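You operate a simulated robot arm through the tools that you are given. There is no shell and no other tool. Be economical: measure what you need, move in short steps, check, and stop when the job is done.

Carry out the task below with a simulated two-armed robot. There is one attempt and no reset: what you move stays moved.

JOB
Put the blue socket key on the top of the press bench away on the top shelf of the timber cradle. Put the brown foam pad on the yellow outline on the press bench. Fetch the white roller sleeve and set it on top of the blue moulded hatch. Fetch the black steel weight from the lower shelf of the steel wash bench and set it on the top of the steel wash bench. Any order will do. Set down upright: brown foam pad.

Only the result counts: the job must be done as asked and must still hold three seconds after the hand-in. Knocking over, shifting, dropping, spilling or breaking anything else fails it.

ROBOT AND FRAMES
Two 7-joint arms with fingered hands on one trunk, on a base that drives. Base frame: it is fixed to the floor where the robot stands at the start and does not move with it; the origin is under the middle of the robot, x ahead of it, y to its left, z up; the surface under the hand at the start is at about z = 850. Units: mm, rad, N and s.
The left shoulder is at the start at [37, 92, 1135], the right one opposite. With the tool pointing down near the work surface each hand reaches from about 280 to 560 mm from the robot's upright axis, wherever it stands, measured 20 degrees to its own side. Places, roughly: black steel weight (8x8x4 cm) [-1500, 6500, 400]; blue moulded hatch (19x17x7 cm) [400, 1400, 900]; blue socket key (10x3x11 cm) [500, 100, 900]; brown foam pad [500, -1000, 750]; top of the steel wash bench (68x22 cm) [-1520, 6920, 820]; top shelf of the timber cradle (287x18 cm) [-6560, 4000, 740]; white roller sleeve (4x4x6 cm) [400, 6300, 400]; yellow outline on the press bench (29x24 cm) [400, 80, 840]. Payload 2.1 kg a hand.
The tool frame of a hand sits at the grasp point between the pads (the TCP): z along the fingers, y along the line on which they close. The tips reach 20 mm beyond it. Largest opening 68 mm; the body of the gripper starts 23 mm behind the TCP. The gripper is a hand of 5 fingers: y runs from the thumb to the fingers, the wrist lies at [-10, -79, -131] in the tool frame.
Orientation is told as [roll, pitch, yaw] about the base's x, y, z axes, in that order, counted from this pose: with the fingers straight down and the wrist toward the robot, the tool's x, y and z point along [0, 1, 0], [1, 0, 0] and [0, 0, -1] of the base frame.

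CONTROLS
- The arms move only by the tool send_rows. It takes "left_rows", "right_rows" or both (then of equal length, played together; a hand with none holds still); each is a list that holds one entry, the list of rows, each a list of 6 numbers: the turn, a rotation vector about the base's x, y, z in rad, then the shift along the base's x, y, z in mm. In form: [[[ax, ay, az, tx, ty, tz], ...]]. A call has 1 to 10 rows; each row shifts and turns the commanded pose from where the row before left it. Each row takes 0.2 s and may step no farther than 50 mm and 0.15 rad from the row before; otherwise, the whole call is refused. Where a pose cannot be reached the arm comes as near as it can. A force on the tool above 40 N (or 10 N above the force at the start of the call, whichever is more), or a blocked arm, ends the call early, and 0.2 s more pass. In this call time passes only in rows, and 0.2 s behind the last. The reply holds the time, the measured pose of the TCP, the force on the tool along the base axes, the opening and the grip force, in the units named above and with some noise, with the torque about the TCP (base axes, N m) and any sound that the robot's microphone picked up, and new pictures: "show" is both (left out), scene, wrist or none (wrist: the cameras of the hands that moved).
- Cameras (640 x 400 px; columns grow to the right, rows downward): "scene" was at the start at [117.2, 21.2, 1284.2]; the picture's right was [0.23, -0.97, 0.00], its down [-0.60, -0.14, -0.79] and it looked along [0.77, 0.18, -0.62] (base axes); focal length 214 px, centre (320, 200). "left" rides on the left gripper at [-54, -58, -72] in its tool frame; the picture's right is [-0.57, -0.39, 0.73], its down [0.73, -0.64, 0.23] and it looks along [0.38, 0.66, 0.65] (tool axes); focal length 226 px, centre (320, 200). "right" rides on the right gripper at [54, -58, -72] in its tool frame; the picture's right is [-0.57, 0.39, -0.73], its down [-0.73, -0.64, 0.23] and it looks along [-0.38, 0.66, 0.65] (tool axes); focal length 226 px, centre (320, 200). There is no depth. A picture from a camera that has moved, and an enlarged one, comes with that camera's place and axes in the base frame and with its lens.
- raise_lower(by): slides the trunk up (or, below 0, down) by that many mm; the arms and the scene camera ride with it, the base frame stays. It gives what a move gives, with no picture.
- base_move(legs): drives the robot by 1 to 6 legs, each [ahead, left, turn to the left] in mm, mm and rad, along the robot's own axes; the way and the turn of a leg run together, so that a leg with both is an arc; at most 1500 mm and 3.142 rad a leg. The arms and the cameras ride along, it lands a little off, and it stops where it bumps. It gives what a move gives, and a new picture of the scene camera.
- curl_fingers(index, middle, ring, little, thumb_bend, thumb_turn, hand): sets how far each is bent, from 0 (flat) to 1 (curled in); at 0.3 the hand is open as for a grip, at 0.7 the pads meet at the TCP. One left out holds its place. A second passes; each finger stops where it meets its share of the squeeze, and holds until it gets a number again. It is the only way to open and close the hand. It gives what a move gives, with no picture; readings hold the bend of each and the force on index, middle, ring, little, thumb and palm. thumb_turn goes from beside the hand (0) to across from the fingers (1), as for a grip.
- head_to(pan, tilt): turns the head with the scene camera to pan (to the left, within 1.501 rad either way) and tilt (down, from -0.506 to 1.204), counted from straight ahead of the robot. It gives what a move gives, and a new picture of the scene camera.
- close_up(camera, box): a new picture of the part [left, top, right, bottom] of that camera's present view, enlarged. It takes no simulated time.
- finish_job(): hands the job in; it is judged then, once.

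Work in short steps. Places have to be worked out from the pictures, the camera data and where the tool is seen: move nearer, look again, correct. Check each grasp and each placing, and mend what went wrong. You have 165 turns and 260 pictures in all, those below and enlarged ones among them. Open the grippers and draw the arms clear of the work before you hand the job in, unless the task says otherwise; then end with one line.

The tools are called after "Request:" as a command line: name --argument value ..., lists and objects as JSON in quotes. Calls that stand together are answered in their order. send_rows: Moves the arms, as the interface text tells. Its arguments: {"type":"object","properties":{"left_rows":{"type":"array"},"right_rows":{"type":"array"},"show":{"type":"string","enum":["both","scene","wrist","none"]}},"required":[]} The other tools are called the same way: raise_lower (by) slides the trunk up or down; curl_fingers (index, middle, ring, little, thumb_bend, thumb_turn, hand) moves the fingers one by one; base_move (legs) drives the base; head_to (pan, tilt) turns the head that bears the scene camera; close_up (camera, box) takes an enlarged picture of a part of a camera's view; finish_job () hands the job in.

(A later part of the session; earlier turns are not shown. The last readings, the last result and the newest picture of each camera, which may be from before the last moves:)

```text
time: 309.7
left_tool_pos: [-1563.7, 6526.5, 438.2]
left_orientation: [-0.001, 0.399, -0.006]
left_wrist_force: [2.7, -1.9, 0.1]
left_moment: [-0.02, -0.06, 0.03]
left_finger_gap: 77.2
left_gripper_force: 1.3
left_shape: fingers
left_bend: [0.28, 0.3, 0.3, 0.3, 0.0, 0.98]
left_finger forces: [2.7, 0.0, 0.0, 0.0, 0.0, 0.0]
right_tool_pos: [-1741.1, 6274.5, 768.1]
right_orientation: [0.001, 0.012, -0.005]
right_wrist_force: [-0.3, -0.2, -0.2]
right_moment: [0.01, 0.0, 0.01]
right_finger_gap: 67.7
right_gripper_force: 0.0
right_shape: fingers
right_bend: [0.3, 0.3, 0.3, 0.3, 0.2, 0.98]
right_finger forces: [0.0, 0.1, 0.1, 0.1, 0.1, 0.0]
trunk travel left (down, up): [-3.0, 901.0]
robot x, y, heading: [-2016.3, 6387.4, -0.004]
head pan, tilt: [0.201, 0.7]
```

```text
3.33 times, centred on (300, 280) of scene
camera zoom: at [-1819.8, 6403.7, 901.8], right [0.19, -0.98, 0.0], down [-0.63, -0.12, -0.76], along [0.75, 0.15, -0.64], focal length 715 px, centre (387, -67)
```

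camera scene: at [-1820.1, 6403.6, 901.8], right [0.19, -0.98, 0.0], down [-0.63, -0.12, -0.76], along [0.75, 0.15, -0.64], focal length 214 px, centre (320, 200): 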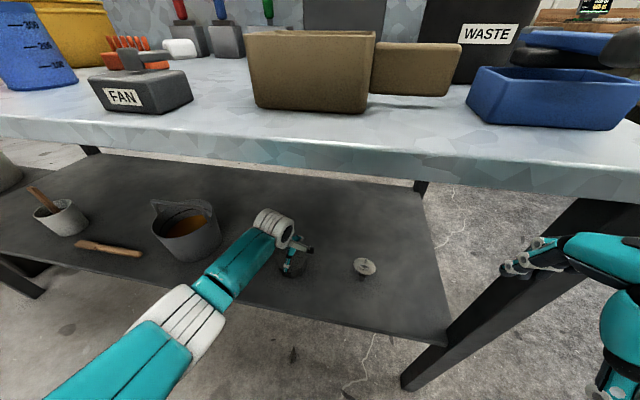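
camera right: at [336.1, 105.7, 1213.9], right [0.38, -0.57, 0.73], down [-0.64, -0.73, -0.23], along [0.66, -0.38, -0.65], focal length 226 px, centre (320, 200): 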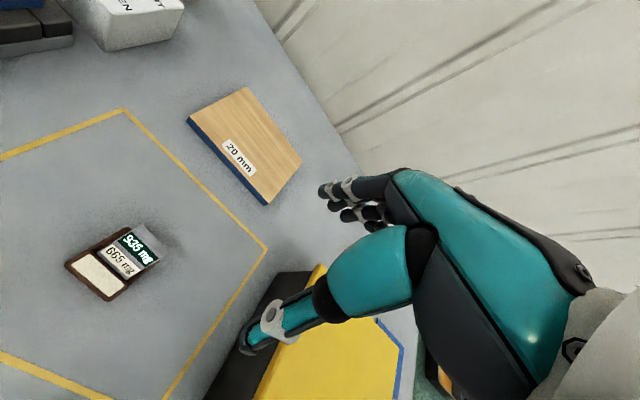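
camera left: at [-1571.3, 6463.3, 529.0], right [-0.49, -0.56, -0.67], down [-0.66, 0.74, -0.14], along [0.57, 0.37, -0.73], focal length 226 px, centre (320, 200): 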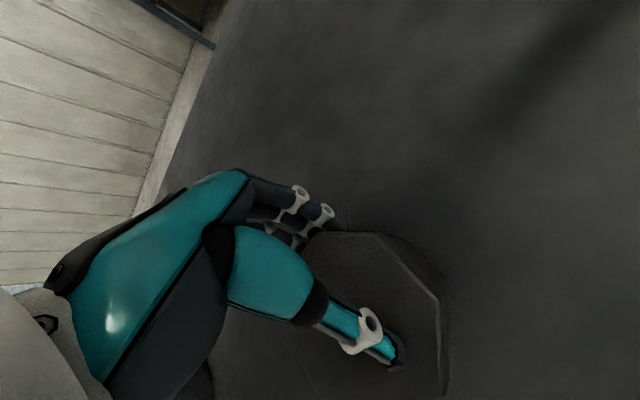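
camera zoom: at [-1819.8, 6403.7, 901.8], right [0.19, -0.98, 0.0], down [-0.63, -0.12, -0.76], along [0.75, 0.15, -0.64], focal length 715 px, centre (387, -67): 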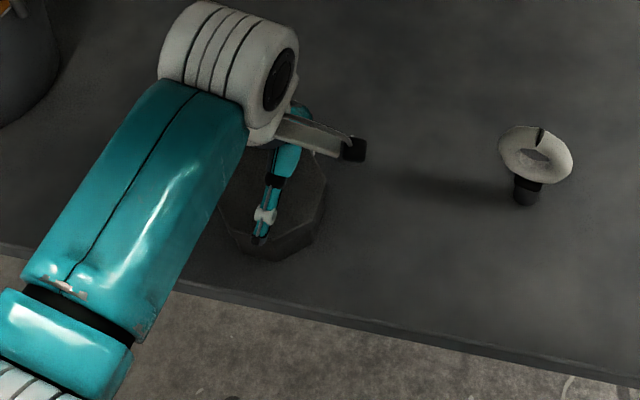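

The puck centre is now ≈ [-1581, 6532], shelf edge at x ≈ -1626. I drag about 33 mm more.

Request:
send_rows --left_rows '[[[0, 0, 0, -10, 1, 0], [0, 0, 0, -10, 1, 0], [0, 0, 0, -8, 1, 0], [0, 0, 0, -5, 0, 0]]]' --show "none"

Request:
close_up --camera "left" --box '[180, 100, 500, 400]'

Request:
close_up --camera "scene" --box '[220, 220, 380, 340]'

```text
time: 310.7
left_tool_pos: [-1595.6, 6529.7, 440.3]
left_orientation: [-0.003, 0.401, -0.005]
left_wrist_force: [2.1, -1.1, 0.0]
left_moment: [0.02, 0.0, -0.06]
left_finger_gap: 76.6
left_gripper_force: 0.8
left_shape: fingers
left_bend: [0.29, 0.3, 0.29, 0.3, 0.0, 0.98]
left_finger forces: [1.5, 0.2, 0.4, 0.0, 0.1, 0.0]
right_tool_pos: [-1742.5, 6275.1, 767.7]
right_orientation: [-0.001, 0.01, -0.005]
right_wrist_force: [0.2, -0.4, -0.6]
right_moment: [-0.01, 0.02, -0.01]
right_finger_gap: 67.6
right_gripper_force: 0.0
right_shape: fingers
right_bend: [0.3, 0.3, 0.3, 0.3, 0.2, 0.98]
right_finger forces: [0.0, 0.0, 0.0, 0.1, 0.1, 0.0]
trunk travel left (down, up): [-3.0, 901.0]
robot x, y, heading: [-2015.1, 6388.1, -0.008]
head pan, tilt: [0.201, 0.7]
```

```text
1.33 times, centred on (340, 250) of left
camera zoom: at [-1622.1, 6476.6, 529.4], right [-0.64, -0.57, -0.52], down [-0.68, 0.74, 0.03], along [0.36, 0.37, -0.85], focal length 301 px, centre (293, 133)
```

zoom: 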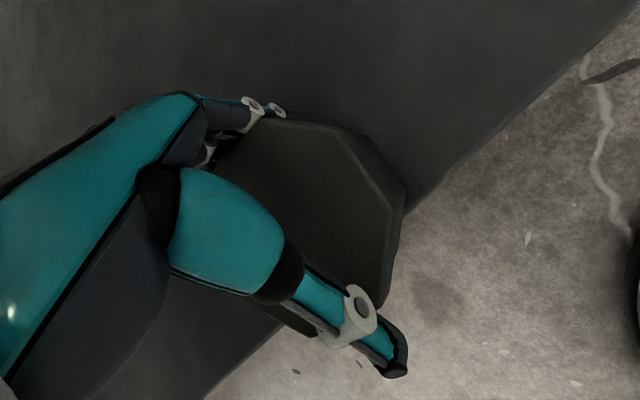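

```text
3.33 times, centred on (300, 280) of scene
camera zoom: at [-1819.8, 6403.7, 901.7], right [0.19, -0.98, 0.0], down [-0.63, -0.12, -0.76], along [0.75, 0.15, -0.64], focal length 715 px, centre (387, -67)
```

zoom: 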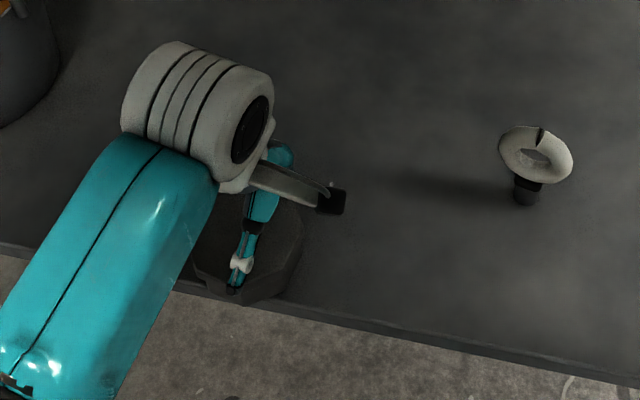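

The puck overhangs the edge by about 24 mm. I lift the hand clear, back the base off, and pitch the hand forward so the thumb can go beneath the overhang.

Request:
send_rows --left_rows '[[[0, 0, 0, 0, 0, 20], [0, 0, 0, 4, 0, 30], [0, 0, 0, 0, 0, 30]]]' --show "none"

Request:
base_move --legs '[[-200, 0, 0]]'

Request:
send_rows --left_rows '[[[0, -0.14, 0, 0, 0, -5], [0, -0.14, 0, 0, 0, -5], [0, -0.14, 0, 0, 0, -5], [0, -0.14, 0, 0, 0, -5], [0, -0.14, 0, 0, 0, -5], [0, -0.14, 0, 0, 0, -5], [0, -0.14, 0, 0, 0, -5], [0, -0.14, 0, 0, 0, -5], [0, -0.14, 0, 0, 0, -5], [0, -0.14, 0, 0, 0, -5]]]'

```text
time: 311.5
left_tool_pos: [-1594.0, 6527.6, 519.8]
left_orientation: [-0.004, 0.398, -0.005]
left_wrist_force: [0.7, -0.3, -0.3]
left_moment: [-0.02, -0.04, 0.0]
left_finger_gap: 75.3
left_gripper_force: 0.1
left_shape: fingers
left_bend: [0.3, 0.3, 0.3, 0.3, 0.0, 0.98]
left_finger forces: [0.1, 0.0, 0.0, 0.0, 0.1, 0.1]
right_tool_pos: [-1741.9, 6274.6, 769.1]
right_orientation: [0.001, 0.011, -0.006]
right_wrist_force: [0.1, 0.0, -0.3]
right_moment: [0.01, 0.0, -0.03]
right_finger_gap: 67.3
right_gripper_force: 0.1
right_shape: fingers
right_bend: [0.3, 0.3, 0.3, 0.3, 0.2, 0.98]
right_finger forces: [0.0, 0.0, 0.0, 0.0, 0.0, 0.0]
trunk travel left (down, up): [-3.0, 901.0]
robot x, y, heading: [-2014.5, 6384.7, -0.006]
head pan, tilt: [0.201, 0.7]
```

```text
time: 313.1
left_tool_pos: [-1793.7, 6529.4, 519.3]
left_orientation: [-0.004, 0.399, -0.005]
left_wrist_force: [-0.2, 0.5, -0.2]
left_moment: [0.03, 0.0, 0.06]
left_finger_gap: 75.0
left_gripper_force: 0.1
left_shape: fingers
left_bend: [0.3, 0.3, 0.3, 0.3, 0.0, 0.98]
left_finger forces: [0.0, 0.1, 0.0, 0.0, 0.0, 0.1]
right_tool_pos: [-1940.5, 6276.5, 768.4]
right_orientation: [0.001, 0.01, -0.003]
right_wrist_force: [0.2, 0.3, 0.6]
right_moment: [-0.04, 0.01, 0.0]
right_finger_gap: 67.6
right_gripper_force: 0.0
right_shape: fingers
right_bend: [0.3, 0.3, 0.3, 0.3, 0.2, 0.98]
right_finger forces: [0.0, 0.0, 0.0, 0.1, 0.0, 0.0]
trunk travel left (down, up): [-3.0, 901.0]
robot x, y, heading: [-2218.3, 6384.2, -0.006]
head pan, tilt: [0.201, 0.7]
camera scene: at [-2019.3, 6404.9, 901.8], right [0.2, -0.98, 0.0], down [-0.63, -0.13, -0.76], along [0.75, 0.15, -0.64], focal length 214 px, centre (320, 200)
```

scene: 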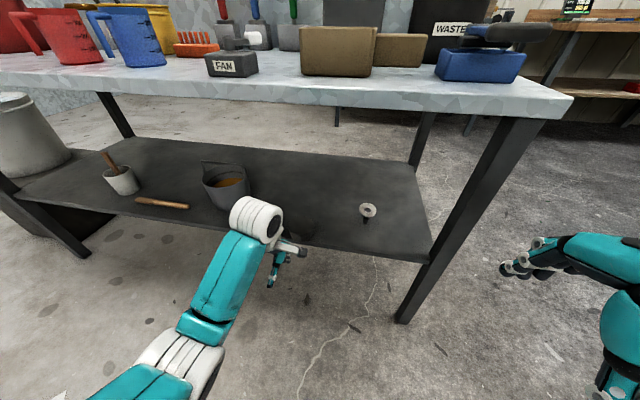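

```text
time: 315.5
left_tool_pos: [-1791.4, 6562.2, 470.7]
left_orientation: [0.224, -0.99, -0.214]
left_wrist_force: [0.1, -0.7, -0.4]
left_moment: [-0.04, -0.01, -0.02]
left_finger_gap: 75.2
left_gripper_force: 0.1
left_shape: fingers
left_bend: [0.3, 0.3, 0.3, 0.3, 0.0, 0.98]
left_finger forces: [0.0, 0.0, 0.1, 0.0, 0.0, 0.0]
right_tool_pos: [-1939.3, 6282.3, 768.3]
right_orientation: [-0.008, 0.013, -0.005]
right_wrist_force: [-0.2, -0.8, 0.7]
right_moment: [0.0, 0.01, 0.01]
right_finger_gap: 67.6
right_gripper_force: 0.0
right_shape: fingers
right_bend: [0.3, 0.3, 0.3, 0.3, 0.2, 0.98]
right_finger forces: [0.1, 0.0, 0.0, 0.1, 0.1, 0.1]
trunk travel left (down, up): [-3.0, 901.0]
robot x, y, heading: [-2216.7, 6386.6, -0.0]
head pan, tilt: [0.201, 0.7]
stopped in row 10 (left hand): the arm was blocked; the commanded pose is now the measured one
camera scene: at [-2018.1, 6410.9, 902.1], right [0.2, -0.98, 0.01], down [-0.63, -0.13, -0.76], along [0.75, 0.14, -0.65], focal length 214 px, centre (320, 200)
camera left: at [-1883.6, 6511.4, 454.0], right [0.39, -0.48, -0.78], down [-0.13, 0.81, -0.57], along [0.91, 0.33, 0.26], focal length 226 px, centre (320, 200)
```

scene: 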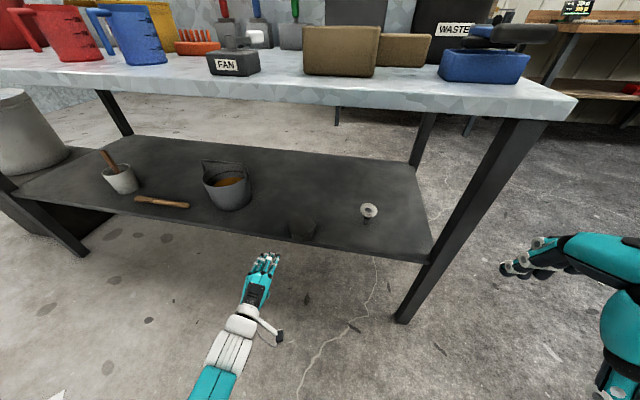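
left: 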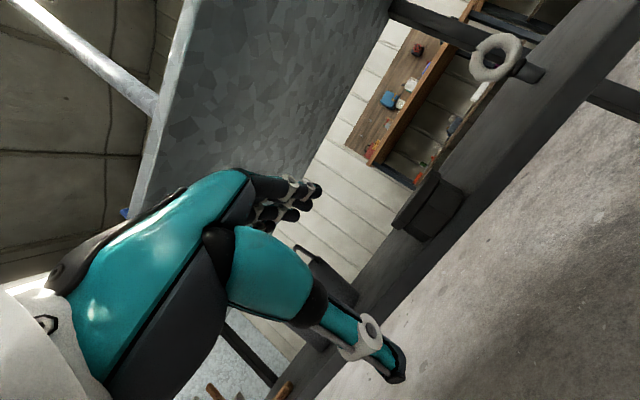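

The hand is pitched ≈ -1 rad but the arm was blocked near the body. I move forward (more room) while finishing the rotation.

Request:
send_rows --left_rows '[[[0, 0, 0, 25, -5, -5], [-0.03, -0.05, 0.01, 25, -5, -5], [-0.03, -0.08, 0.01, 20, -5, -5], [-0.03, -0.08, 0.01, 10, -5, -5], [-0.03, -0.08, 0, 0, -5, 0]]]'

```text
time: 316.7
left_tool_pos: [-1718.9, 6530.8, 459.5]
left_orientation: [-0.01, -1.294, 0.031]
left_wrist_force: [-0.4, 0.4, 0.3]
left_moment: [-0.01, 0.01, 0.02]
left_finger_gap: 75.1
left_gripper_force: 0.0
left_shape: fingers
left_bend: [0.3, 0.3, 0.3, 0.3, 0.0, 0.98]
left_finger forces: [0.0, 0.0, 0.0, 0.0, 0.1, 0.1]
left hand out of reach, approached as far as the arm can: row 5
right_tool_pos: [-1939.8, 6276.8, 768.9]
right_orientation: [0.0, 0.012, -0.003]
right_wrist_force: [-0.7, -0.3, -0.2]
right_moment: [-0.01, -0.01, 0.01]
right_finger_gap: 67.8
right_gripper_force: 0.2
right_shape: fingers
right_bend: [0.3, 0.3, 0.3, 0.3, 0.2, 0.98]
right_finger forces: [0.1, 0.1, 0.1, 0.1, 0.1, 0.0]
trunk travel left (down, up): [-3.0, 901.0]
robot x, y, heading: [-2218.8, 6387.0, -0.002]
head pan, tilt: [0.201, 0.7]
camera scene: at [-2019.4, 6405.0, 901.8], right [0.2, -0.98, 0.0], down [-0.63, -0.13, -0.76], along [0.75, 0.15, -0.64], focal length 214 px, centre (320, 200)
camera left: at [-1802.6, 6475.0, 424.2], right [0.61, -0.56, -0.57], down [0.03, 0.73, -0.68], along [0.8, 0.4, 0.46], focal length 226 px, centre (320, 200)
```

scene: 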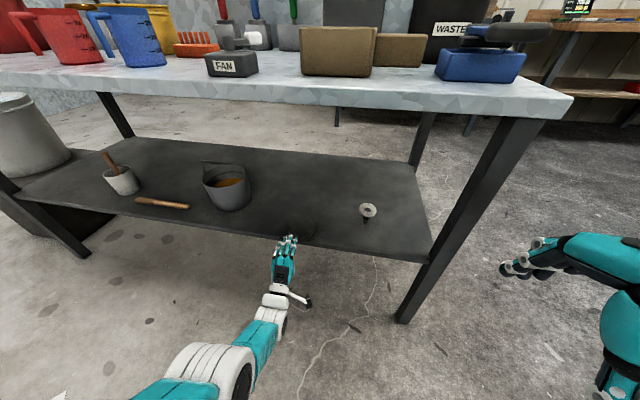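
left: 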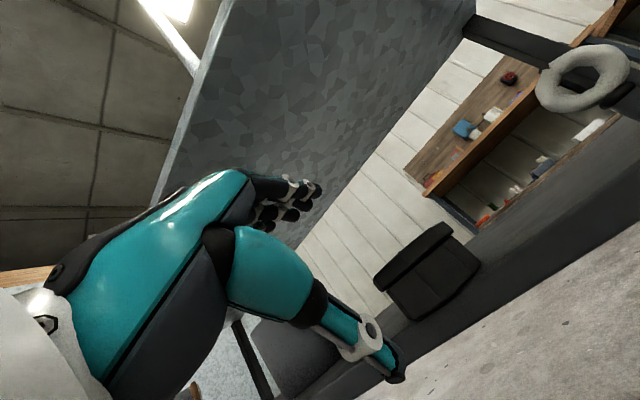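

The hand points forward with the thumb below. The puck's front face is at about [-1650, 6526, 418]. I lower to its mid-height, then drive the base 70 mm ahead.

Request:
send_rows --left_rows '[[[0, 0, 0, 0, 0, -20], [0, 0, 0, 0, 0, -20]]]' --show "none"

Request:
base_move --legs '[[50, 0, 0]]'

Request:
close_up --camera "left" --box '[200, 130, 560, 400]'

```text
time: 317.3
left_tool_pos: [-1737.9, 6534.4, 445.8]
left_orientation: [-0.006, -1.292, 0.027]
left_wrist_force: [-0.6, -0.4, 0.1]
left_moment: [-0.03, -0.02, 0.0]
left_finger_gap: 75.2
left_gripper_force: 0.1
left_shape: fingers
left_bend: [0.3, 0.3, 0.3, 0.3, 0.0, 0.98]
left_finger forces: [0.1, 0.1, 0.1, 0.1, 0.0, 0.0]
left hand out of reach, approached as far as the arm can: row 1, 2
right_tool_pos: [-1941.4, 6276.6, 767.8]
right_orientation: [-0.001, 0.01, -0.004]
right_wrist_force: [-1.1, 0.4, -0.2]
right_moment: [0.02, 0.03, 0.02]
right_finger_gap: 67.8
right_gripper_force: 0.1
right_shape: fingers
right_bend: [0.3, 0.3, 0.3, 0.3, 0.2, 0.98]
right_finger forces: [0.0, 0.0, 0.0, 0.0, 0.0, 0.0]
trunk travel left (down, up): [-3.0, 901.0]
robot x, y, heading: [-2215.5, 6388.8, -0.001]
head pan, tilt: [0.201, 0.7]
```

```text
time: 318.2
left_tool_pos: [-1686.8, 6533.7, 445.3]
left_orientation: [-0.006, -1.291, 0.027]
left_wrist_force: [0.6, -0.4, 0.7]
left_moment: [-0.02, 0.01, 0.0]
left_finger_gap: 75.2
left_gripper_force: 0.2
left_shape: fingers
left_bend: [0.3, 0.3, 0.3, 0.3, 0.0, 0.98]
left_finger forces: [0.0, 0.0, 0.0, 0.1, 0.0, 0.1]
right_tool_pos: [-1888.5, 6277.3, 768.0]
right_orientation: [0.0, 0.011, -0.005]
right_wrist_force: [-0.3, 0.0, 0.3]
right_moment: [0.04, -0.01, -0.02]
right_finger_gap: 67.7
right_gripper_force: 0.1
right_shape: fingers
right_bend: [0.3, 0.3, 0.3, 0.3, 0.2, 0.98]
right_finger forces: [0.0, 0.0, 0.0, 0.0, 0.0, 0.0]
trunk travel left (down, up): [-3.0, 901.0]
robot x, y, heading: [-2162.2, 6386.4, -0.006]
head pan, tilt: [0.201, 0.7]
camera scene: at [-1967.6, 6404.5, 901.8], right [0.19, -0.98, 0.0], down [-0.63, -0.13, -0.76], along [0.75, 0.15, -0.64], focal length 214 px, centre (320, 200)
```

scene: 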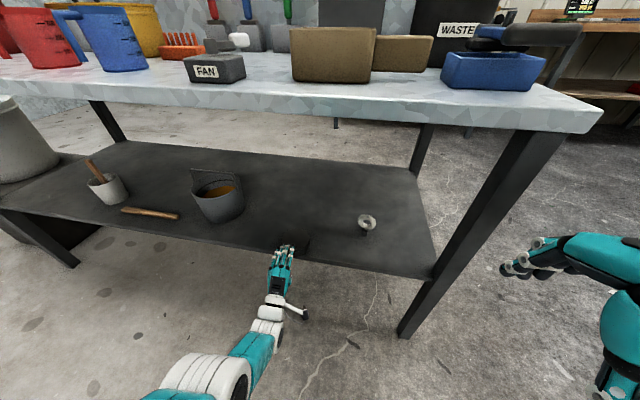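

```text
1.48 times, centred on (380, 265) of left
camera zoom: at [-1770.0, 6478.1, 410.5], right [0.6, -0.56, -0.57], down [0.03, 0.73, -0.68], along [0.8, 0.39, 0.46], focal length 335 px, centre (231, 104)
```

zoom: 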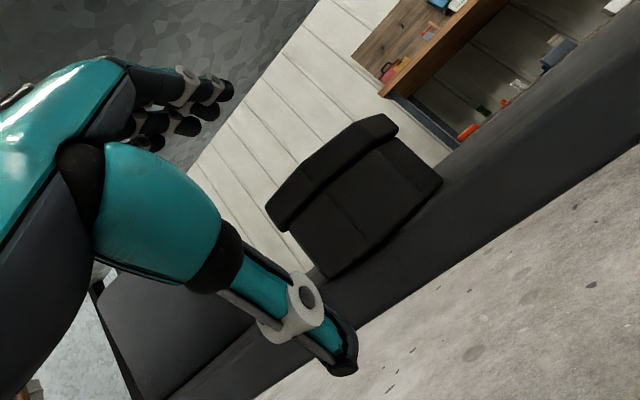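

Thumb tip is near z 391 here, almost low enough. I retract the arm a little to restore reach and set z ≈ 436, then drive closer.

Request:
send_rows --left_rows '[[[0, 0, 0, -20, 0, 8], [0, 0, 0, -15, 0, 8]]]' --show "none"

```text
time: 318.9
left_tool_pos: [-1721.9, 6535.2, 461.1]
left_orientation: [-0.009, -1.292, 0.027]
left_wrist_force: [-0.2, 0.8, 0.0]
left_moment: [0.03, -0.02, -0.01]
left_finger_gap: 75.0
left_gripper_force: 0.1
left_shape: fingers
left_bend: [0.3, 0.3, 0.3, 0.3, 0.0, 0.98]
left_finger forces: [0.0, 0.0, 0.0, 0.0, 0.0, 0.0]
right_tool_pos: [-1889.2, 6276.6, 768.4]
right_orientation: [0.001, 0.011, -0.006]
right_wrist_force: [0.1, 0.0, 0.1]
right_moment: [0.0, 0.01, 0.01]
right_finger_gap: 67.6
right_gripper_force: 0.0
right_shape: fingers
right_bend: [0.3, 0.3, 0.3, 0.3, 0.2, 0.98]
right_finger forces: [0.0, 0.0, 0.0, 0.1, 0.0, 0.0]
trunk travel left (down, up): [-3.0, 901.0]
robot x, y, heading: [-2163.9, 6385.9, -0.006]
head pan, tilt: [0.201, 0.7]
```

I lower 25 mm here, then check before driving forward.

Request:
send_rows --left_rows '[[[0, 0, 0, -5, 0, -12], [0, 0, 0, -5, 0, -13]]]' --show "none"

```text
time: 319.4
left_tool_pos: [-1731.7, 6534.4, 436.4]
left_orientation: [-0.006, -1.291, 0.027]
left_wrist_force: [0.8, 0.0, -0.7]
left_moment: [-0.02, 0.02, -0.03]
left_finger_gap: 75.1
left_gripper_force: 0.1
left_shape: fingers
left_bend: [0.3, 0.3, 0.3, 0.3, 0.0, 0.98]
left_finger forces: [0.0, 0.0, 0.0, 0.0, 0.0, 0.0]
right_tool_pos: [-1889.5, 6275.8, 768.3]
right_orientation: [-0.001, 0.011, -0.005]
right_wrist_force: [0.3, 0.0, -0.8]
right_moment: [-0.01, 0.0, 0.0]
right_finger_gap: 67.5
right_gripper_force: 0.1
right_shape: fingers
right_bend: [0.3, 0.3, 0.3, 0.3, 0.2, 0.98]
right_finger forces: [0.1, 0.1, 0.0, 0.1, 0.1, 0.0]
trunk travel left (down, up): [-3.0, 901.0]
robot x, y, heading: [-2169.0, 6386.5, -0.006]
head pan, tilt: [0.201, 0.7]
```

Reached z 436. I drive ahead 78 mm and look.

Request:
base_move --legs '[[78, 0, 0]]'

Request:
close_up --camera "left" --box '[200, 130, 560, 400]'

Request:
close_up --camera "scene" --box '[220, 200, 380, 320]'

```text
time: 320.5
left_tool_pos: [-1654.7, 6534.0, 437.0]
left_orientation: [-0.008, -1.29, 0.029]
left_wrist_force: [-0.3, -0.5, 0.2]
left_moment: [0.01, -0.03, 0.02]
left_finger_gap: 75.4
left_gripper_force: 0.0
left_shape: fingers
left_bend: [0.3, 0.3, 0.3, 0.3, 0.0, 0.98]
left_finger forces: [0.0, 0.1, 0.0, 0.0, 0.0, 0.0]
right_tool_pos: [-1810.6, 6276.7, 768.2]
right_orientation: [0.0, 0.011, -0.006]
right_wrist_force: [0.4, -0.2, 0.1]
right_moment: [0.0, -0.02, 0.02]
right_finger_gap: 67.6
right_gripper_force: 0.0
right_shape: fingers
right_bend: [0.3, 0.3, 0.3, 0.3, 0.2, 0.98]
right_finger forces: [0.0, 0.1, 0.0, 0.1, 0.1, 0.1]
trunk travel left (down, up): [-3.0, 901.0]
robot x, y, heading: [-2086.0, 6385.5, -0.0]
head pan, tilt: [0.201, 0.7]
camera scene: at [-1890.4, 6404.3, 901.8], right [0.2, -0.98, 0.0], down [-0.63, -0.13, -0.76], along [0.75, 0.15, -0.64], focal length 214 px, centre (320, 200)
```

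scene: 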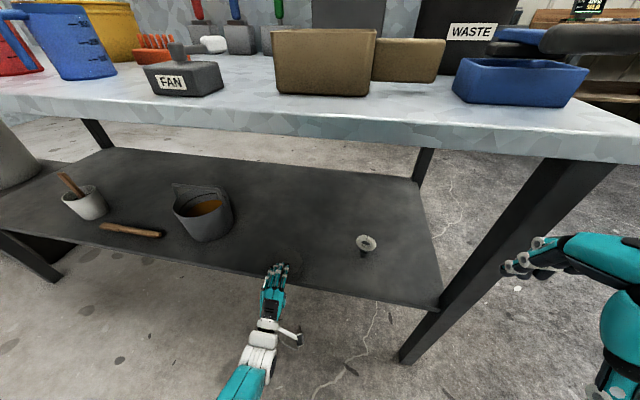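

```text
1.48 times, centred on (380, 265) of left
camera zoom: at [-1738.8, 6478.2, 400.9], right [0.6, -0.56, -0.57], down [0.03, 0.73, -0.68], along [0.8, 0.39, 0.46], focal length 335 px, centre (231, 104)
```

zoom: 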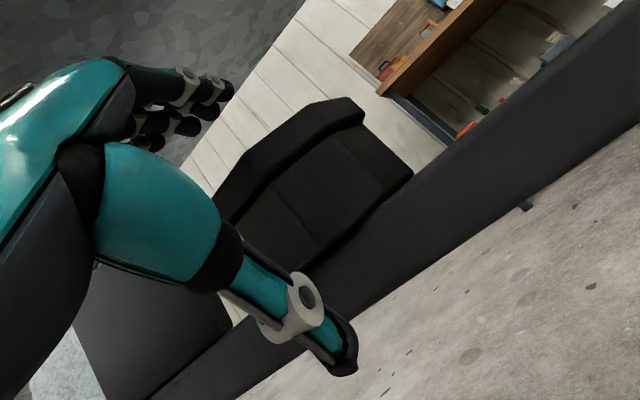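

```text
3.33 times, centred on (300, 260) of scene
camera zoom: at [-1890.4, 6404.3, 901.8], right [0.2, -0.98, 0.0], down [-0.63, -0.13, -0.76], along [0.75, 0.15, -0.64], focal length 715 px, centre (387, 0)
```

zoom: 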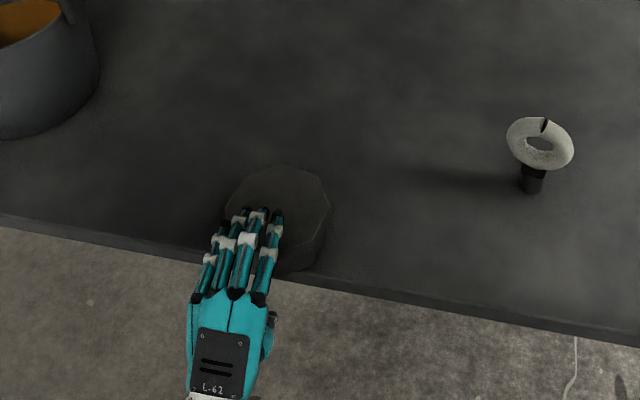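

Overhang looks about 20–25 mm and the thumb is at the right height. I go 12 mm further in and close thumb and fingers on the overhang.

Request:
send_rows --left_rows '[[[0, 0, 0, 7, 0, 0], [0, 0, 0, 6, 0, 0]]]' --show "none"

Request:
curl_fingers --hand "left" --index 0.55 --middle 0.55 --ring 0.55 --little 0.55 --thumb_bend 0.5

Request:
close_up --camera "left" --box '[200, 130, 560, 400]'

Request:
close_up --camera "scene" --box '[220, 200, 380, 320]'

```text
time: 321.1
left_tool_pos: [-1642.0, 6534.2, 435.9]
left_orientation: [-0.008, -1.291, 0.029]
left_wrist_force: [0.4, -0.1, 0.0]
left_moment: [-0.03, 0.03, 0.0]
left_finger_gap: 75.1
left_gripper_force: 0.0
left_shape: fingers
left_bend: [0.3, 0.3, 0.3, 0.3, 0.0, 0.98]
left_finger forces: [0.0, 0.0, 0.0, 0.0, 0.0, 0.1]
right_tool_pos: [-1812.6, 6276.1, 766.9]
right_orientation: [0.0, 0.011, -0.006]
right_wrist_force: [0.2, -1.6, 0.3]
right_moment: [0.02, 0.03, 0.01]
right_finger_gap: 67.4
right_gripper_force: 0.1
right_shape: fingers
right_bend: [0.3, 0.3, 0.3, 0.3, 0.2, 0.98]
right_finger forces: [0.0, 0.0, 0.1, 0.0, 0.1, 0.0]
trunk travel left (down, up): [-3.0, 901.0]
robot x, y, heading: [-2087.2, 6386.1, -0.004]
head pan, tilt: [0.201, 0.7]
```

```text
time: 322.1
left_tool_pos: [-1640.6, 6534.2, 436.5]
left_orientation: [-0.009, -1.29, 0.028]
left_wrist_force: [-1.4, 0.2, -4.0]
left_moment: [-0.03, 0.08, 0.01]
left_finger_gap: 34.8
left_gripper_force: 2.0
left_shape: fingers
left_bend: [0.55, 0.55, 0.55, 0.55, 0.38, 0.97]
left_finger forces: [0.1, 0.0, 0.0, 0.1, 4.3, 0.0]
right_tool_pos: [-1811.7, 6275.5, 768.0]
right_orientation: [0.001, 0.011, -0.005]
right_wrist_force: [0.5, 0.0, -0.6]
right_moment: [0.03, 0.01, 0.03]
right_finger_gap: 67.5
right_gripper_force: 0.0
right_shape: fingers
right_bend: [0.3, 0.3, 0.3, 0.3, 0.2, 0.98]
right_finger forces: [0.1, 0.0, 0.1, 0.1, 0.0, 0.0]
trunk travel left (down, up): [-3.0, 901.0]
robot x, y, heading: [-2089.9, 6386.2, -0.008]
head pan, tilt: [0.201, 0.7]
```

```text
1.48 times, centred on (380, 265) of left
camera zoom: at [-1725.8, 6478.2, 400.4], right [0.6, -0.56, -0.57], down [0.03, 0.73, -0.68], along [0.8, 0.39, 0.46], focal length 335 px, centre (231, 104)
```

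zoom: 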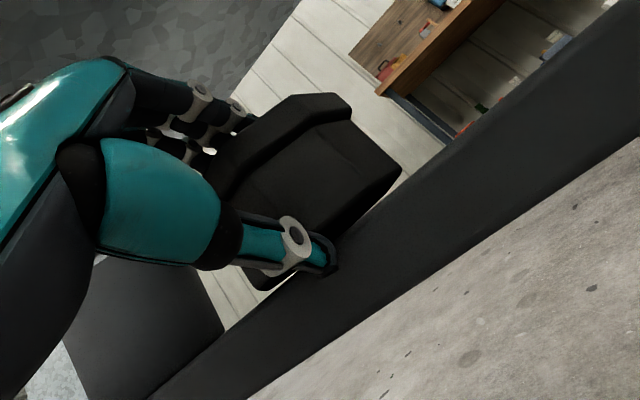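

```text
3.33 times, centred on (300, 260) of scene
camera zoom: at [-1890.2, 6404.3, 901.7], right [0.2, -0.98, 0.0], down [-0.63, -0.13, -0.76], along [0.75, 0.15, -0.64], focal length 715 px, centre (387, 0)
```

zoom: 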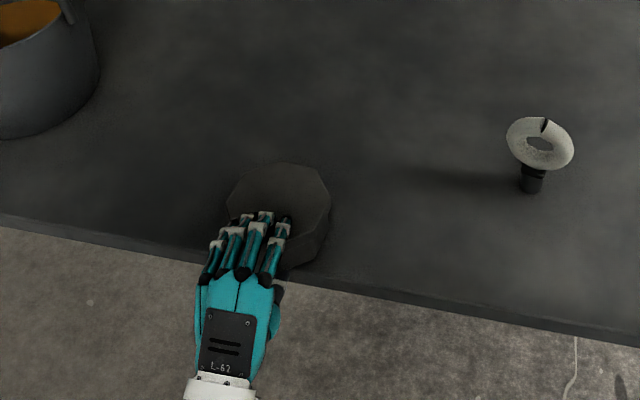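

The thumb now presses up under the overhang (4 N). I close the fingers down on the top and squeeze.

Request:
curl_fingers --hand "left" --index 0.85 --middle 0.85 --ring 0.85 --little 0.85 --thumb_bend 0.75

Request:
close_up --camera "left" --box '[200, 130, 560, 400]'

```text
time: 323.1
left_tool_pos: [-1642.7, 6533.8, 438.2]
left_orientation: [-0.006, -1.298, 0.026]
left_wrist_force: [1.8, 3.5, 35.5]
left_moment: [0.57, -0.3, -0.02]
left_finger_gap: 30.0
left_gripper_force: 23.7
left_shape: fingers
left_bend: [0.75, 0.6, 0.73, 0.76, 0.32, 0.95]
left_finger forces: [8.4, 9.6, 10.2, 12.3, 6.6, 0.0]
right_tool_pos: [-1812.4, 6275.8, 769.4]
right_orientation: [0.002, 0.01, -0.007]
right_wrist_force: [-0.5, -0.4, -0.5]
right_moment: [0.05, 0.02, 0.04]
right_finger_gap: 67.7
right_gripper_force: 0.1
right_shape: fingers
right_bend: [0.3, 0.3, 0.3, 0.3, 0.2, 0.98]
right_finger forces: [0.0, 0.1, 0.0, 0.0, 0.1, 0.0]
trunk travel left (down, up): [-3.0, 901.0]
robot x, y, heading: [-2090.5, 6388.0, -0.004]
head pan, tilt: [0.201, 0.7]
```

```text
1.48 times, centred on (380, 265) of left
camera zoom: at [-1725.8, 6478.2, 402.4], right [0.61, -0.55, -0.57], down [0.03, 0.73, -0.68], along [0.79, 0.39, 0.46], focal length 335 px, centre (231, 104)
```

zoom: 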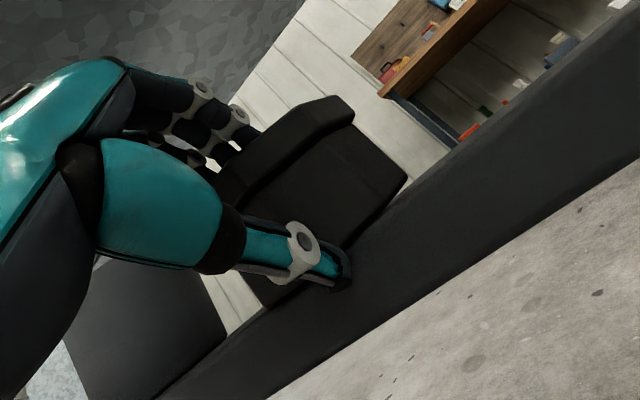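

The four fingers overpower the thumb, so I relax ring and little, then tilt the puck up about its rear edge in small steps.

Request:
curl_fingers --hand "left" --index 0.7 --middle 0.6 --ring 0.5 --little 0.45 --thumb_bend 0.8

Request:
send_rows --left_rows '[[[0, 0.1, 0, 4, 0, 7], [0, 0.1, 0, 5, 0, 6]]]' --show "wrist"

Request:
close_up --camera "scene" --box '[220, 200, 380, 320]'

```text
time: 324.1
left_tool_pos: [-1642.0, 6535.1, 435.2]
left_orientation: [-0.009, -1.291, 0.029]
left_wrist_force: [-0.6, -0.4, -6.9]
left_moment: [-0.06, 0.22, -0.03]
left_finger_gap: 24.5
left_gripper_force: 8.6
left_shape: fingers
left_bend: [0.56, 0.57, 0.5, 0.45, 0.47, 0.94]
left_finger forces: [4.4, 1.3, 0.0, 0.1, 12.6, 0.0]
right_tool_pos: [-1812.3, 6276.1, 767.2]
right_orientation: [-0.001, 0.011, -0.005]
right_wrist_force: [-0.4, -0.3, -0.1]
right_moment: [0.0, 0.02, 0.01]
right_finger_gap: 67.6
right_gripper_force: 0.0
right_shape: fingers
right_bend: [0.3, 0.3, 0.3, 0.3, 0.2, 0.98]
right_finger forces: [0.1, 0.0, 0.1, 0.0, 0.0, 0.1]
trunk travel left (down, up): [-3.0, 901.0]
robot x, y, heading: [-2087.5, 6385.9, -0.007]
head pan, tilt: [0.201, 0.7]
```

```text
time: 324.7
left_tool_pos: [-1632.8, 6535.1, 449.0]
left_orientation: [0.003, -1.088, 0.018]
left_wrist_force: [0.2, -0.3, -4.9]
left_moment: [0.0, 0.12, 0.01]
left_finger_gap: 24.6
left_gripper_force: 10.0
left_shape: fingers
left_bend: [0.56, 0.56, 0.5, 0.45, 0.47, 0.94]
left_finger forces: [5.5, 2.0, 0.0, 0.1, 12.9, 0.0]
right_tool_pos: [-1811.6, 6275.8, 768.0]
right_orientation: [0.0, 0.013, -0.006]
right_wrist_force: [-0.3, -0.4, -0.3]
right_moment: [0.0, 0.0, 0.02]
right_finger_gap: 67.4
right_gripper_force: 0.1
right_shape: fingers
right_bend: [0.3, 0.3, 0.3, 0.3, 0.2, 0.98]
right_finger forces: [0.0, 0.0, 0.0, 0.0, 0.0, 0.0]
trunk travel left (down, up): [-3.0, 901.0]
robot x, y, heading: [-2090.6, 6389.3, -0.002]
head pan, tilt: [0.201, 0.7]
camera left: at [-1722.4, 6478.3, 431.3], right [0.48, -0.56, -0.68], down [-0.11, 0.73, -0.67], along [0.87, 0.39, 0.29], focal length 226 px, centre (320, 200)
```

left: 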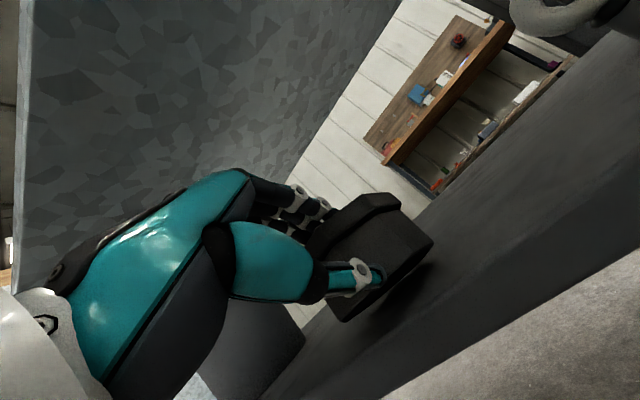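

```text
3.33 times, centred on (300, 260) of scene
camera zoom: at [-1890.1, 6404.4, 901.7], right [0.2, -0.98, 0.0], down [-0.63, -0.13, -0.76], along [0.75, 0.15, -0.64], focal length 715 px, centre (387, 0)
```

zoom: 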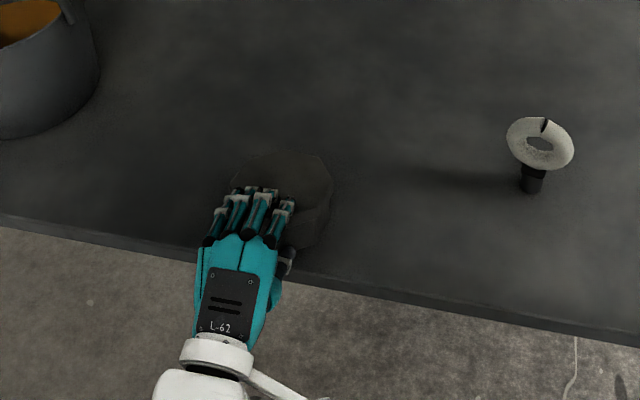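

It is tilting up with the thumb beneath (only ~5 N). I continue the rotation.

Request:
send_rows --left_rows '[[[0, 0.1, 0, 5.4, 0, 5.8], [0, 0.1, 0, 5.9, 0, 5.2], [0, 0.1, 0, 6.4, 0, 4.5], [0, 0.1, 0, 7, 0, 4]]]' --show "wrist"

Request:
close_up --camera "scene" --box '[220, 200, 380, 320]'

```text
time: 325.7
left_tool_pos: [-1609.0, 6535.0, 469.9]
left_orientation: [0.013, -0.691, 0.008]
left_wrist_force: [-2.6, -1.6, 2.3]
left_moment: [-0.05, -0.01, -0.01]
left_finger_gap: 24.4
left_gripper_force: 11.5
left_shape: fingers
left_bend: [0.54, 0.55, 0.5, 0.45, 0.5, 0.94]
left_finger forces: [7.2, 3.4, 0.1, 0.0, 12.1, 0.0]
right_tool_pos: [-1811.7, 6275.6, 768.3]
right_orientation: [0.001, 0.011, -0.004]
right_wrist_force: [-0.8, -0.5, 0.1]
right_moment: [0.0, 0.05, -0.01]
right_finger_gap: 67.5
right_gripper_force: 0.0
right_shape: fingers
right_bend: [0.3, 0.3, 0.3, 0.3, 0.2, 0.98]
right_finger forces: [0.0, 0.0, 0.0, 0.0, 0.1, 0.0]
trunk travel left (down, up): [-3.0, 901.0]
robot x, y, heading: [-2082.2, 6391.7, -0.003]
head pan, tilt: [0.201, 0.7]
camera left: at [-1698.5, 6478.7, 488.4], right [0.18, -0.56, -0.81], down [-0.36, 0.73, -0.58], along [0.92, 0.39, -0.07], focal length 226 px, centre (320, 200)
```

left: 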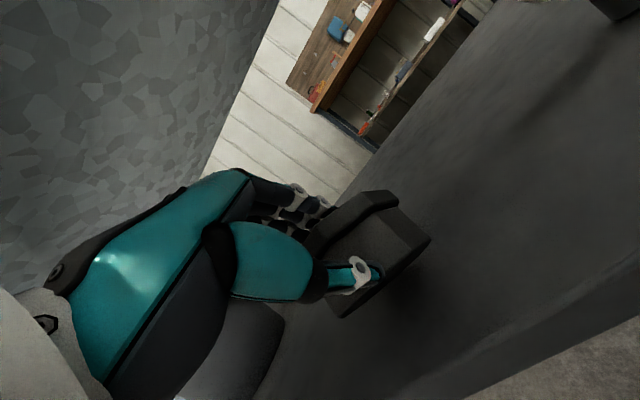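

```text
3.33 times, centred on (300, 260) of scene
camera zoom: at [-1890.7, 6404.2, 901.9], right [0.2, -0.98, 0.0], down [-0.63, -0.13, -0.76], along [0.75, 0.15, -0.64], focal length 715 px, centre (387, 0)
```

zoom: 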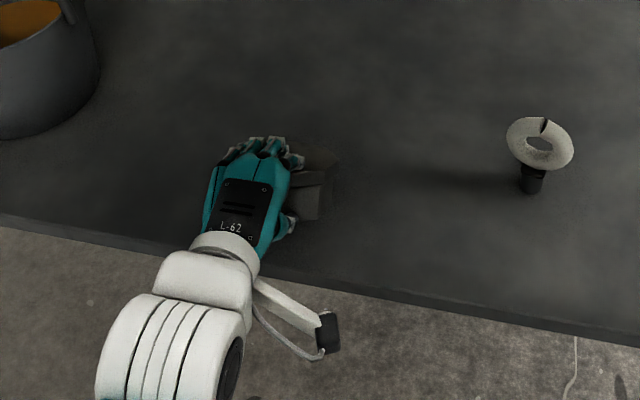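

Works well. I continue rotating the puck toward upright.

Request:
send_rows --left_rows '[[[0, 0.1, 0, 7.1, 0, 5], [0, 0.1, 0, 7.5, 0, 3.5], [0, 0.1, 0, 7.7, 0, 2.5], [0, 0.1, 0, 7.8, 0, 2], [0, 0.1, 0, 7.9, 0, 1], [0, 0.1, 0, 7.8, 0, 0.5]]]' --show "wrist"

Request:
close_up --camera "scene" --box '[220, 180, 380, 300]'

```text
time: 327.1
left_tool_pos: [-1562.0, 6534.3, 484.1]
left_orientation: [0.019, -0.09, 0.007]
left_wrist_force: [1.3, -3.4, 8.3]
left_moment: [-0.05, 0.0, -0.02]
left_finger_gap: 24.6
left_gripper_force: 12.3
left_shape: fingers
left_bend: [0.52, 0.53, 0.5, 0.45, 0.57, 0.94]
left_finger forces: [8.2, 4.7, 0.1, 0.0, 12.3, 0.1]
right_tool_pos: [-1811.3, 6275.3, 768.3]
right_orientation: [0.0, 0.011, -0.007]
right_wrist_force: [-0.2, 0.4, -0.6]
right_moment: [0.0, -0.02, 0.01]
right_finger_gap: 67.5
right_gripper_force: 0.1
right_shape: fingers
right_bend: [0.3, 0.3, 0.3, 0.3, 0.2, 0.98]
right_finger forces: [0.0, 0.0, 0.0, 0.0, 0.1, 0.1]
trunk travel left (down, up): [-3.0, 901.0]
robot x, y, heading: [-2086.5, 6388.4, -0.005]
head pan, tilt: [0.201, 0.7]
camera left: at [-1625.9, 6477.9, 550.0], right [-0.31, -0.56, -0.77], down [-0.62, 0.73, -0.27], along [0.72, 0.39, -0.58], focal length 226 px, centre (320, 200)
```

left: 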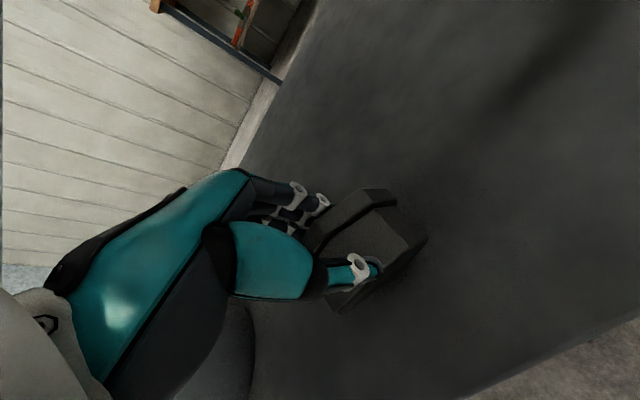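

```text
3.33 times, centred on (300, 240) of scene
camera zoom: at [-1890.8, 6404.0, 902.0], right [0.19, -0.98, 0.0], down [-0.63, -0.13, -0.77], along [0.75, 0.15, -0.64], focal length 715 px, centre (387, 67)
```

zoom: 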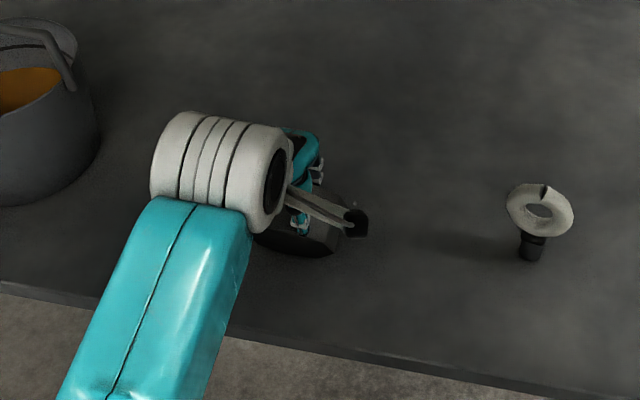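

The puck is nearly upright in the grip. I increase the squeeze evenly and try lifting.

Request:
curl_fingers --hand "left" --index 0.75 --middle 0.75 --ring 0.7 --little 0.45 --thumb_bend 1.0

Request:
send_rows --left_rows '[[[0, 0, 0, 0, 0, 6], [0, 0, 0, 0, 0, 8], [0, 0, 0, 0, 0, 10]]]' --show "wrist"

Request:
close_up --camera "scene" --box '[220, 180, 380, 300]'

```text
time: 328.1
left_tool_pos: [-1562.6, 6534.8, 484.0]
left_orientation: [0.019, -0.092, 0.006]
left_wrist_force: [-2.2, -2.6, 3.8]
left_moment: [-0.09, 0.11, 0.03]
left_finger_gap: 8.6
left_gripper_force: 5.4
left_shape: fingers
left_bend: [0.74, 0.74, 0.7, 0.45, 0.51, 0.92]
left_finger forces: [2.1, 2.1, 0.1, 0.0, 7.3, 0.0]
right_tool_pos: [-1811.1, 6275.1, 767.8]
right_orientation: [-0.002, 0.009, -0.005]
right_wrist_force: [0.3, 0.1, 0.3]
right_moment: [-0.02, 0.01, 0.03]
right_finger_gap: 67.6
right_gripper_force: 0.1
right_shape: fingers
right_bend: [0.3, 0.3, 0.3, 0.3, 0.2, 0.98]
right_finger forces: [0.0, 0.1, 0.0, 0.0, 0.0, 0.1]
trunk travel left (down, up): [-3.0, 901.0]
robot x, y, heading: [-2085.3, 6387.2, -0.007]
head pan, tilt: [0.201, 0.7]
```

```text
time: 328.9
left_tool_pos: [-1563.0, 6534.3, 507.8]
left_orientation: [0.017, -0.089, 0.006]
left_wrist_force: [-0.1, -0.7, -0.9]
left_moment: [0.03, 0.01, 0.04]
left_finger_gap: 0.2
left_gripper_force: 0.0
left_shape: fingers
left_bend: [0.75, 0.75, 0.7, 0.45, 0.68, 0.97]
left_finger forces: [0.0, 0.0, 0.0, 0.1, 0.0, 0.0]
right_tool_pos: [-1811.8, 6276.7, 768.3]
right_orientation: [0.0, 0.01, -0.005]
right_wrist_force: [0.0, 0.4, 0.0]
right_moment: [0.01, 0.03, 0.03]
right_finger_gap: 67.7
right_gripper_force: 0.0
right_shape: fingers
right_bend: [0.3, 0.3, 0.3, 0.3, 0.2, 0.98]
right_finger forces: [0.0, 0.0, 0.1, 0.0, 0.0, 0.0]
trunk travel left (down, up): [-3.0, 901.0]
robot x, y, heading: [-2088.1, 6386.9, -0.002]
head pan, tilt: [0.201, 0.7]
camera left: at [-1625.8, 6478.4, 574.0], right [-0.31, -0.56, -0.77], down [-0.62, 0.73, -0.27], along [0.72, 0.39, -0.58], focal length 226 px, centre (320, 200)
```

left: 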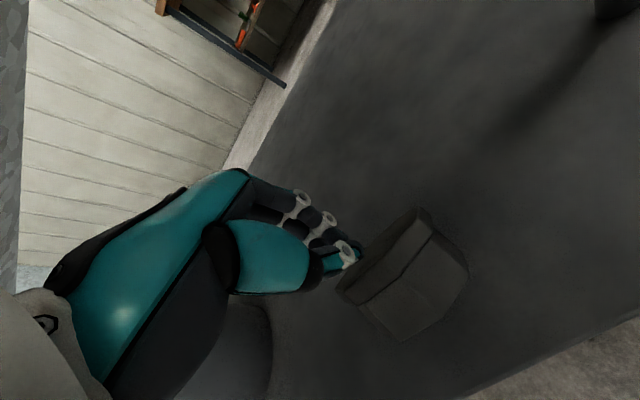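

```text
3.33 times, centred on (300, 240) of scene
camera zoom: at [-1890.3, 6404.3, 901.8], right [0.2, -0.98, 0.0], down [-0.63, -0.13, -0.76], along [0.75, 0.15, -0.64], focal length 715 px, centre (387, 67)
```

zoom: 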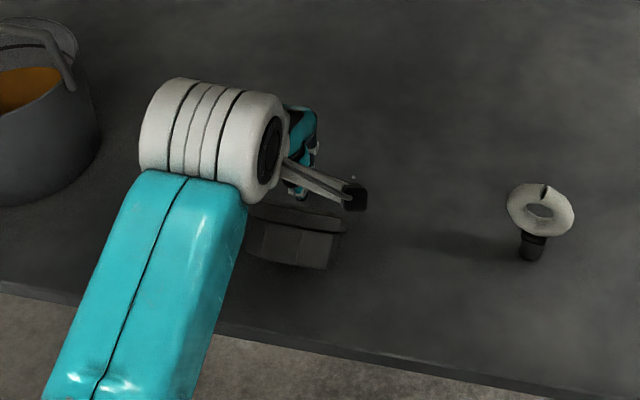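

It slipped free but appears to be standing on its edge now. I enlarge to confirm its pose.

Request:
close_up --camera "left" --box '[300, 170, 500, 350]'

Request:
close_up --camera "scene" --box '[260, 215, 320, 260]'

```text
2.22 times, centred on (400, 260) of left
camera zoom: at [-1625.8, 6478.4, 574.0], right [-0.31, -0.56, -0.77], down [-0.62, 0.73, -0.27], along [0.72, 0.39, -0.58], focal length 502 px, centre (142, 67)
```

zoom: 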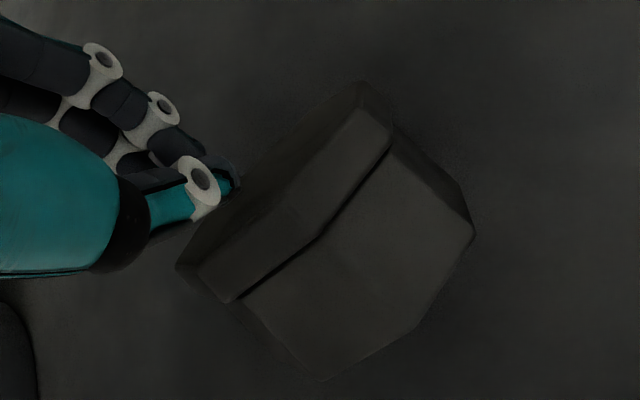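

```text
8.89 times, centred on (290, 238) of scene
camera zoom: at [-1890.3, 6404.3, 901.8], right [0.2, -0.98, 0.0], down [-0.63, -0.13, -0.76], along [0.75, 0.15, -0.64], focal length 1906 px, centre (587, -133)
```

zoom: 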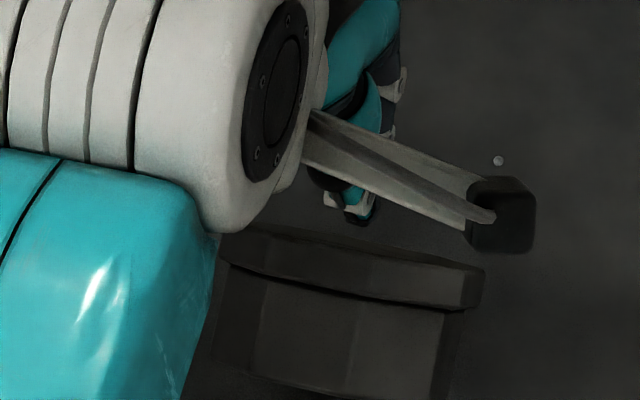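

The puck looks tilted about 45°, perhaps mid-fall. I let a short time pass with a tiny move and look.

Request:
send_rows --left_rows '[[[0, 0, 0, 0, 0, 3]]]' --show "wrist"

Request:
close_up --camera "scene" --box '[220, 180, 380, 300]'

```text
time: 329.3
left_tool_pos: [-1561.8, 6535.6, 511.1]
left_orientation: [0.018, -0.092, 0.008]
left_wrist_force: [-0.8, 0.2, -0.5]
left_moment: [-0.02, -0.01, -0.01]
left_finger_gap: 0.0
left_gripper_force: 0.1
left_shape: fingers
left_bend: [0.75, 0.75, 0.7, 0.45, 0.68, 0.97]
left_finger forces: [0.1, 0.0, 0.0, 0.1, 0.1, 0.1]
right_tool_pos: [-1812.8, 6276.9, 768.3]
right_orientation: [0.0, 0.011, -0.005]
right_wrist_force: [0.3, 0.1, -0.1]
right_moment: [-0.01, 0.02, -0.02]
right_finger_gap: 67.7
right_gripper_force: 0.1
right_shape: fingers
right_bend: [0.3, 0.3, 0.3, 0.3, 0.2, 0.98]
right_finger forces: [0.1, 0.1, 0.0, 0.0, 0.0, 0.1]
trunk travel left (down, up): [-3.0, 901.0]
robot x, y, heading: [-2086.4, 6387.9, -0.006]
head pan, tilt: [0.201, 0.7]
camera left: at [-1626.3, 6478.5, 576.8], right [-0.31, -0.56, -0.77], down [-0.62, 0.73, -0.27], along [0.72, 0.39, -0.58], focal length 226 px, centre (320, 200)
```

left: 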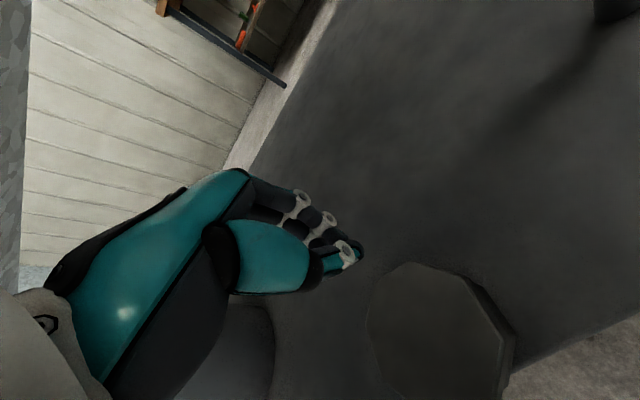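

```text
3.33 times, centred on (300, 240) of scene
camera zoom: at [-1890.3, 6404.3, 901.8], right [0.2, -0.98, 0.0], down [-0.63, -0.13, -0.76], along [0.75, 0.15, -0.64], focal length 715 px, centre (387, 67)
```

zoom: 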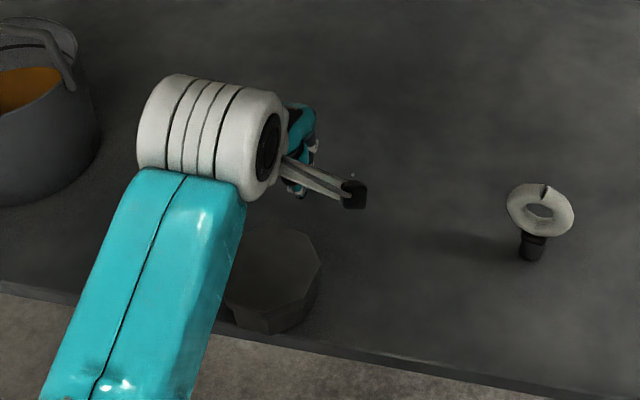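

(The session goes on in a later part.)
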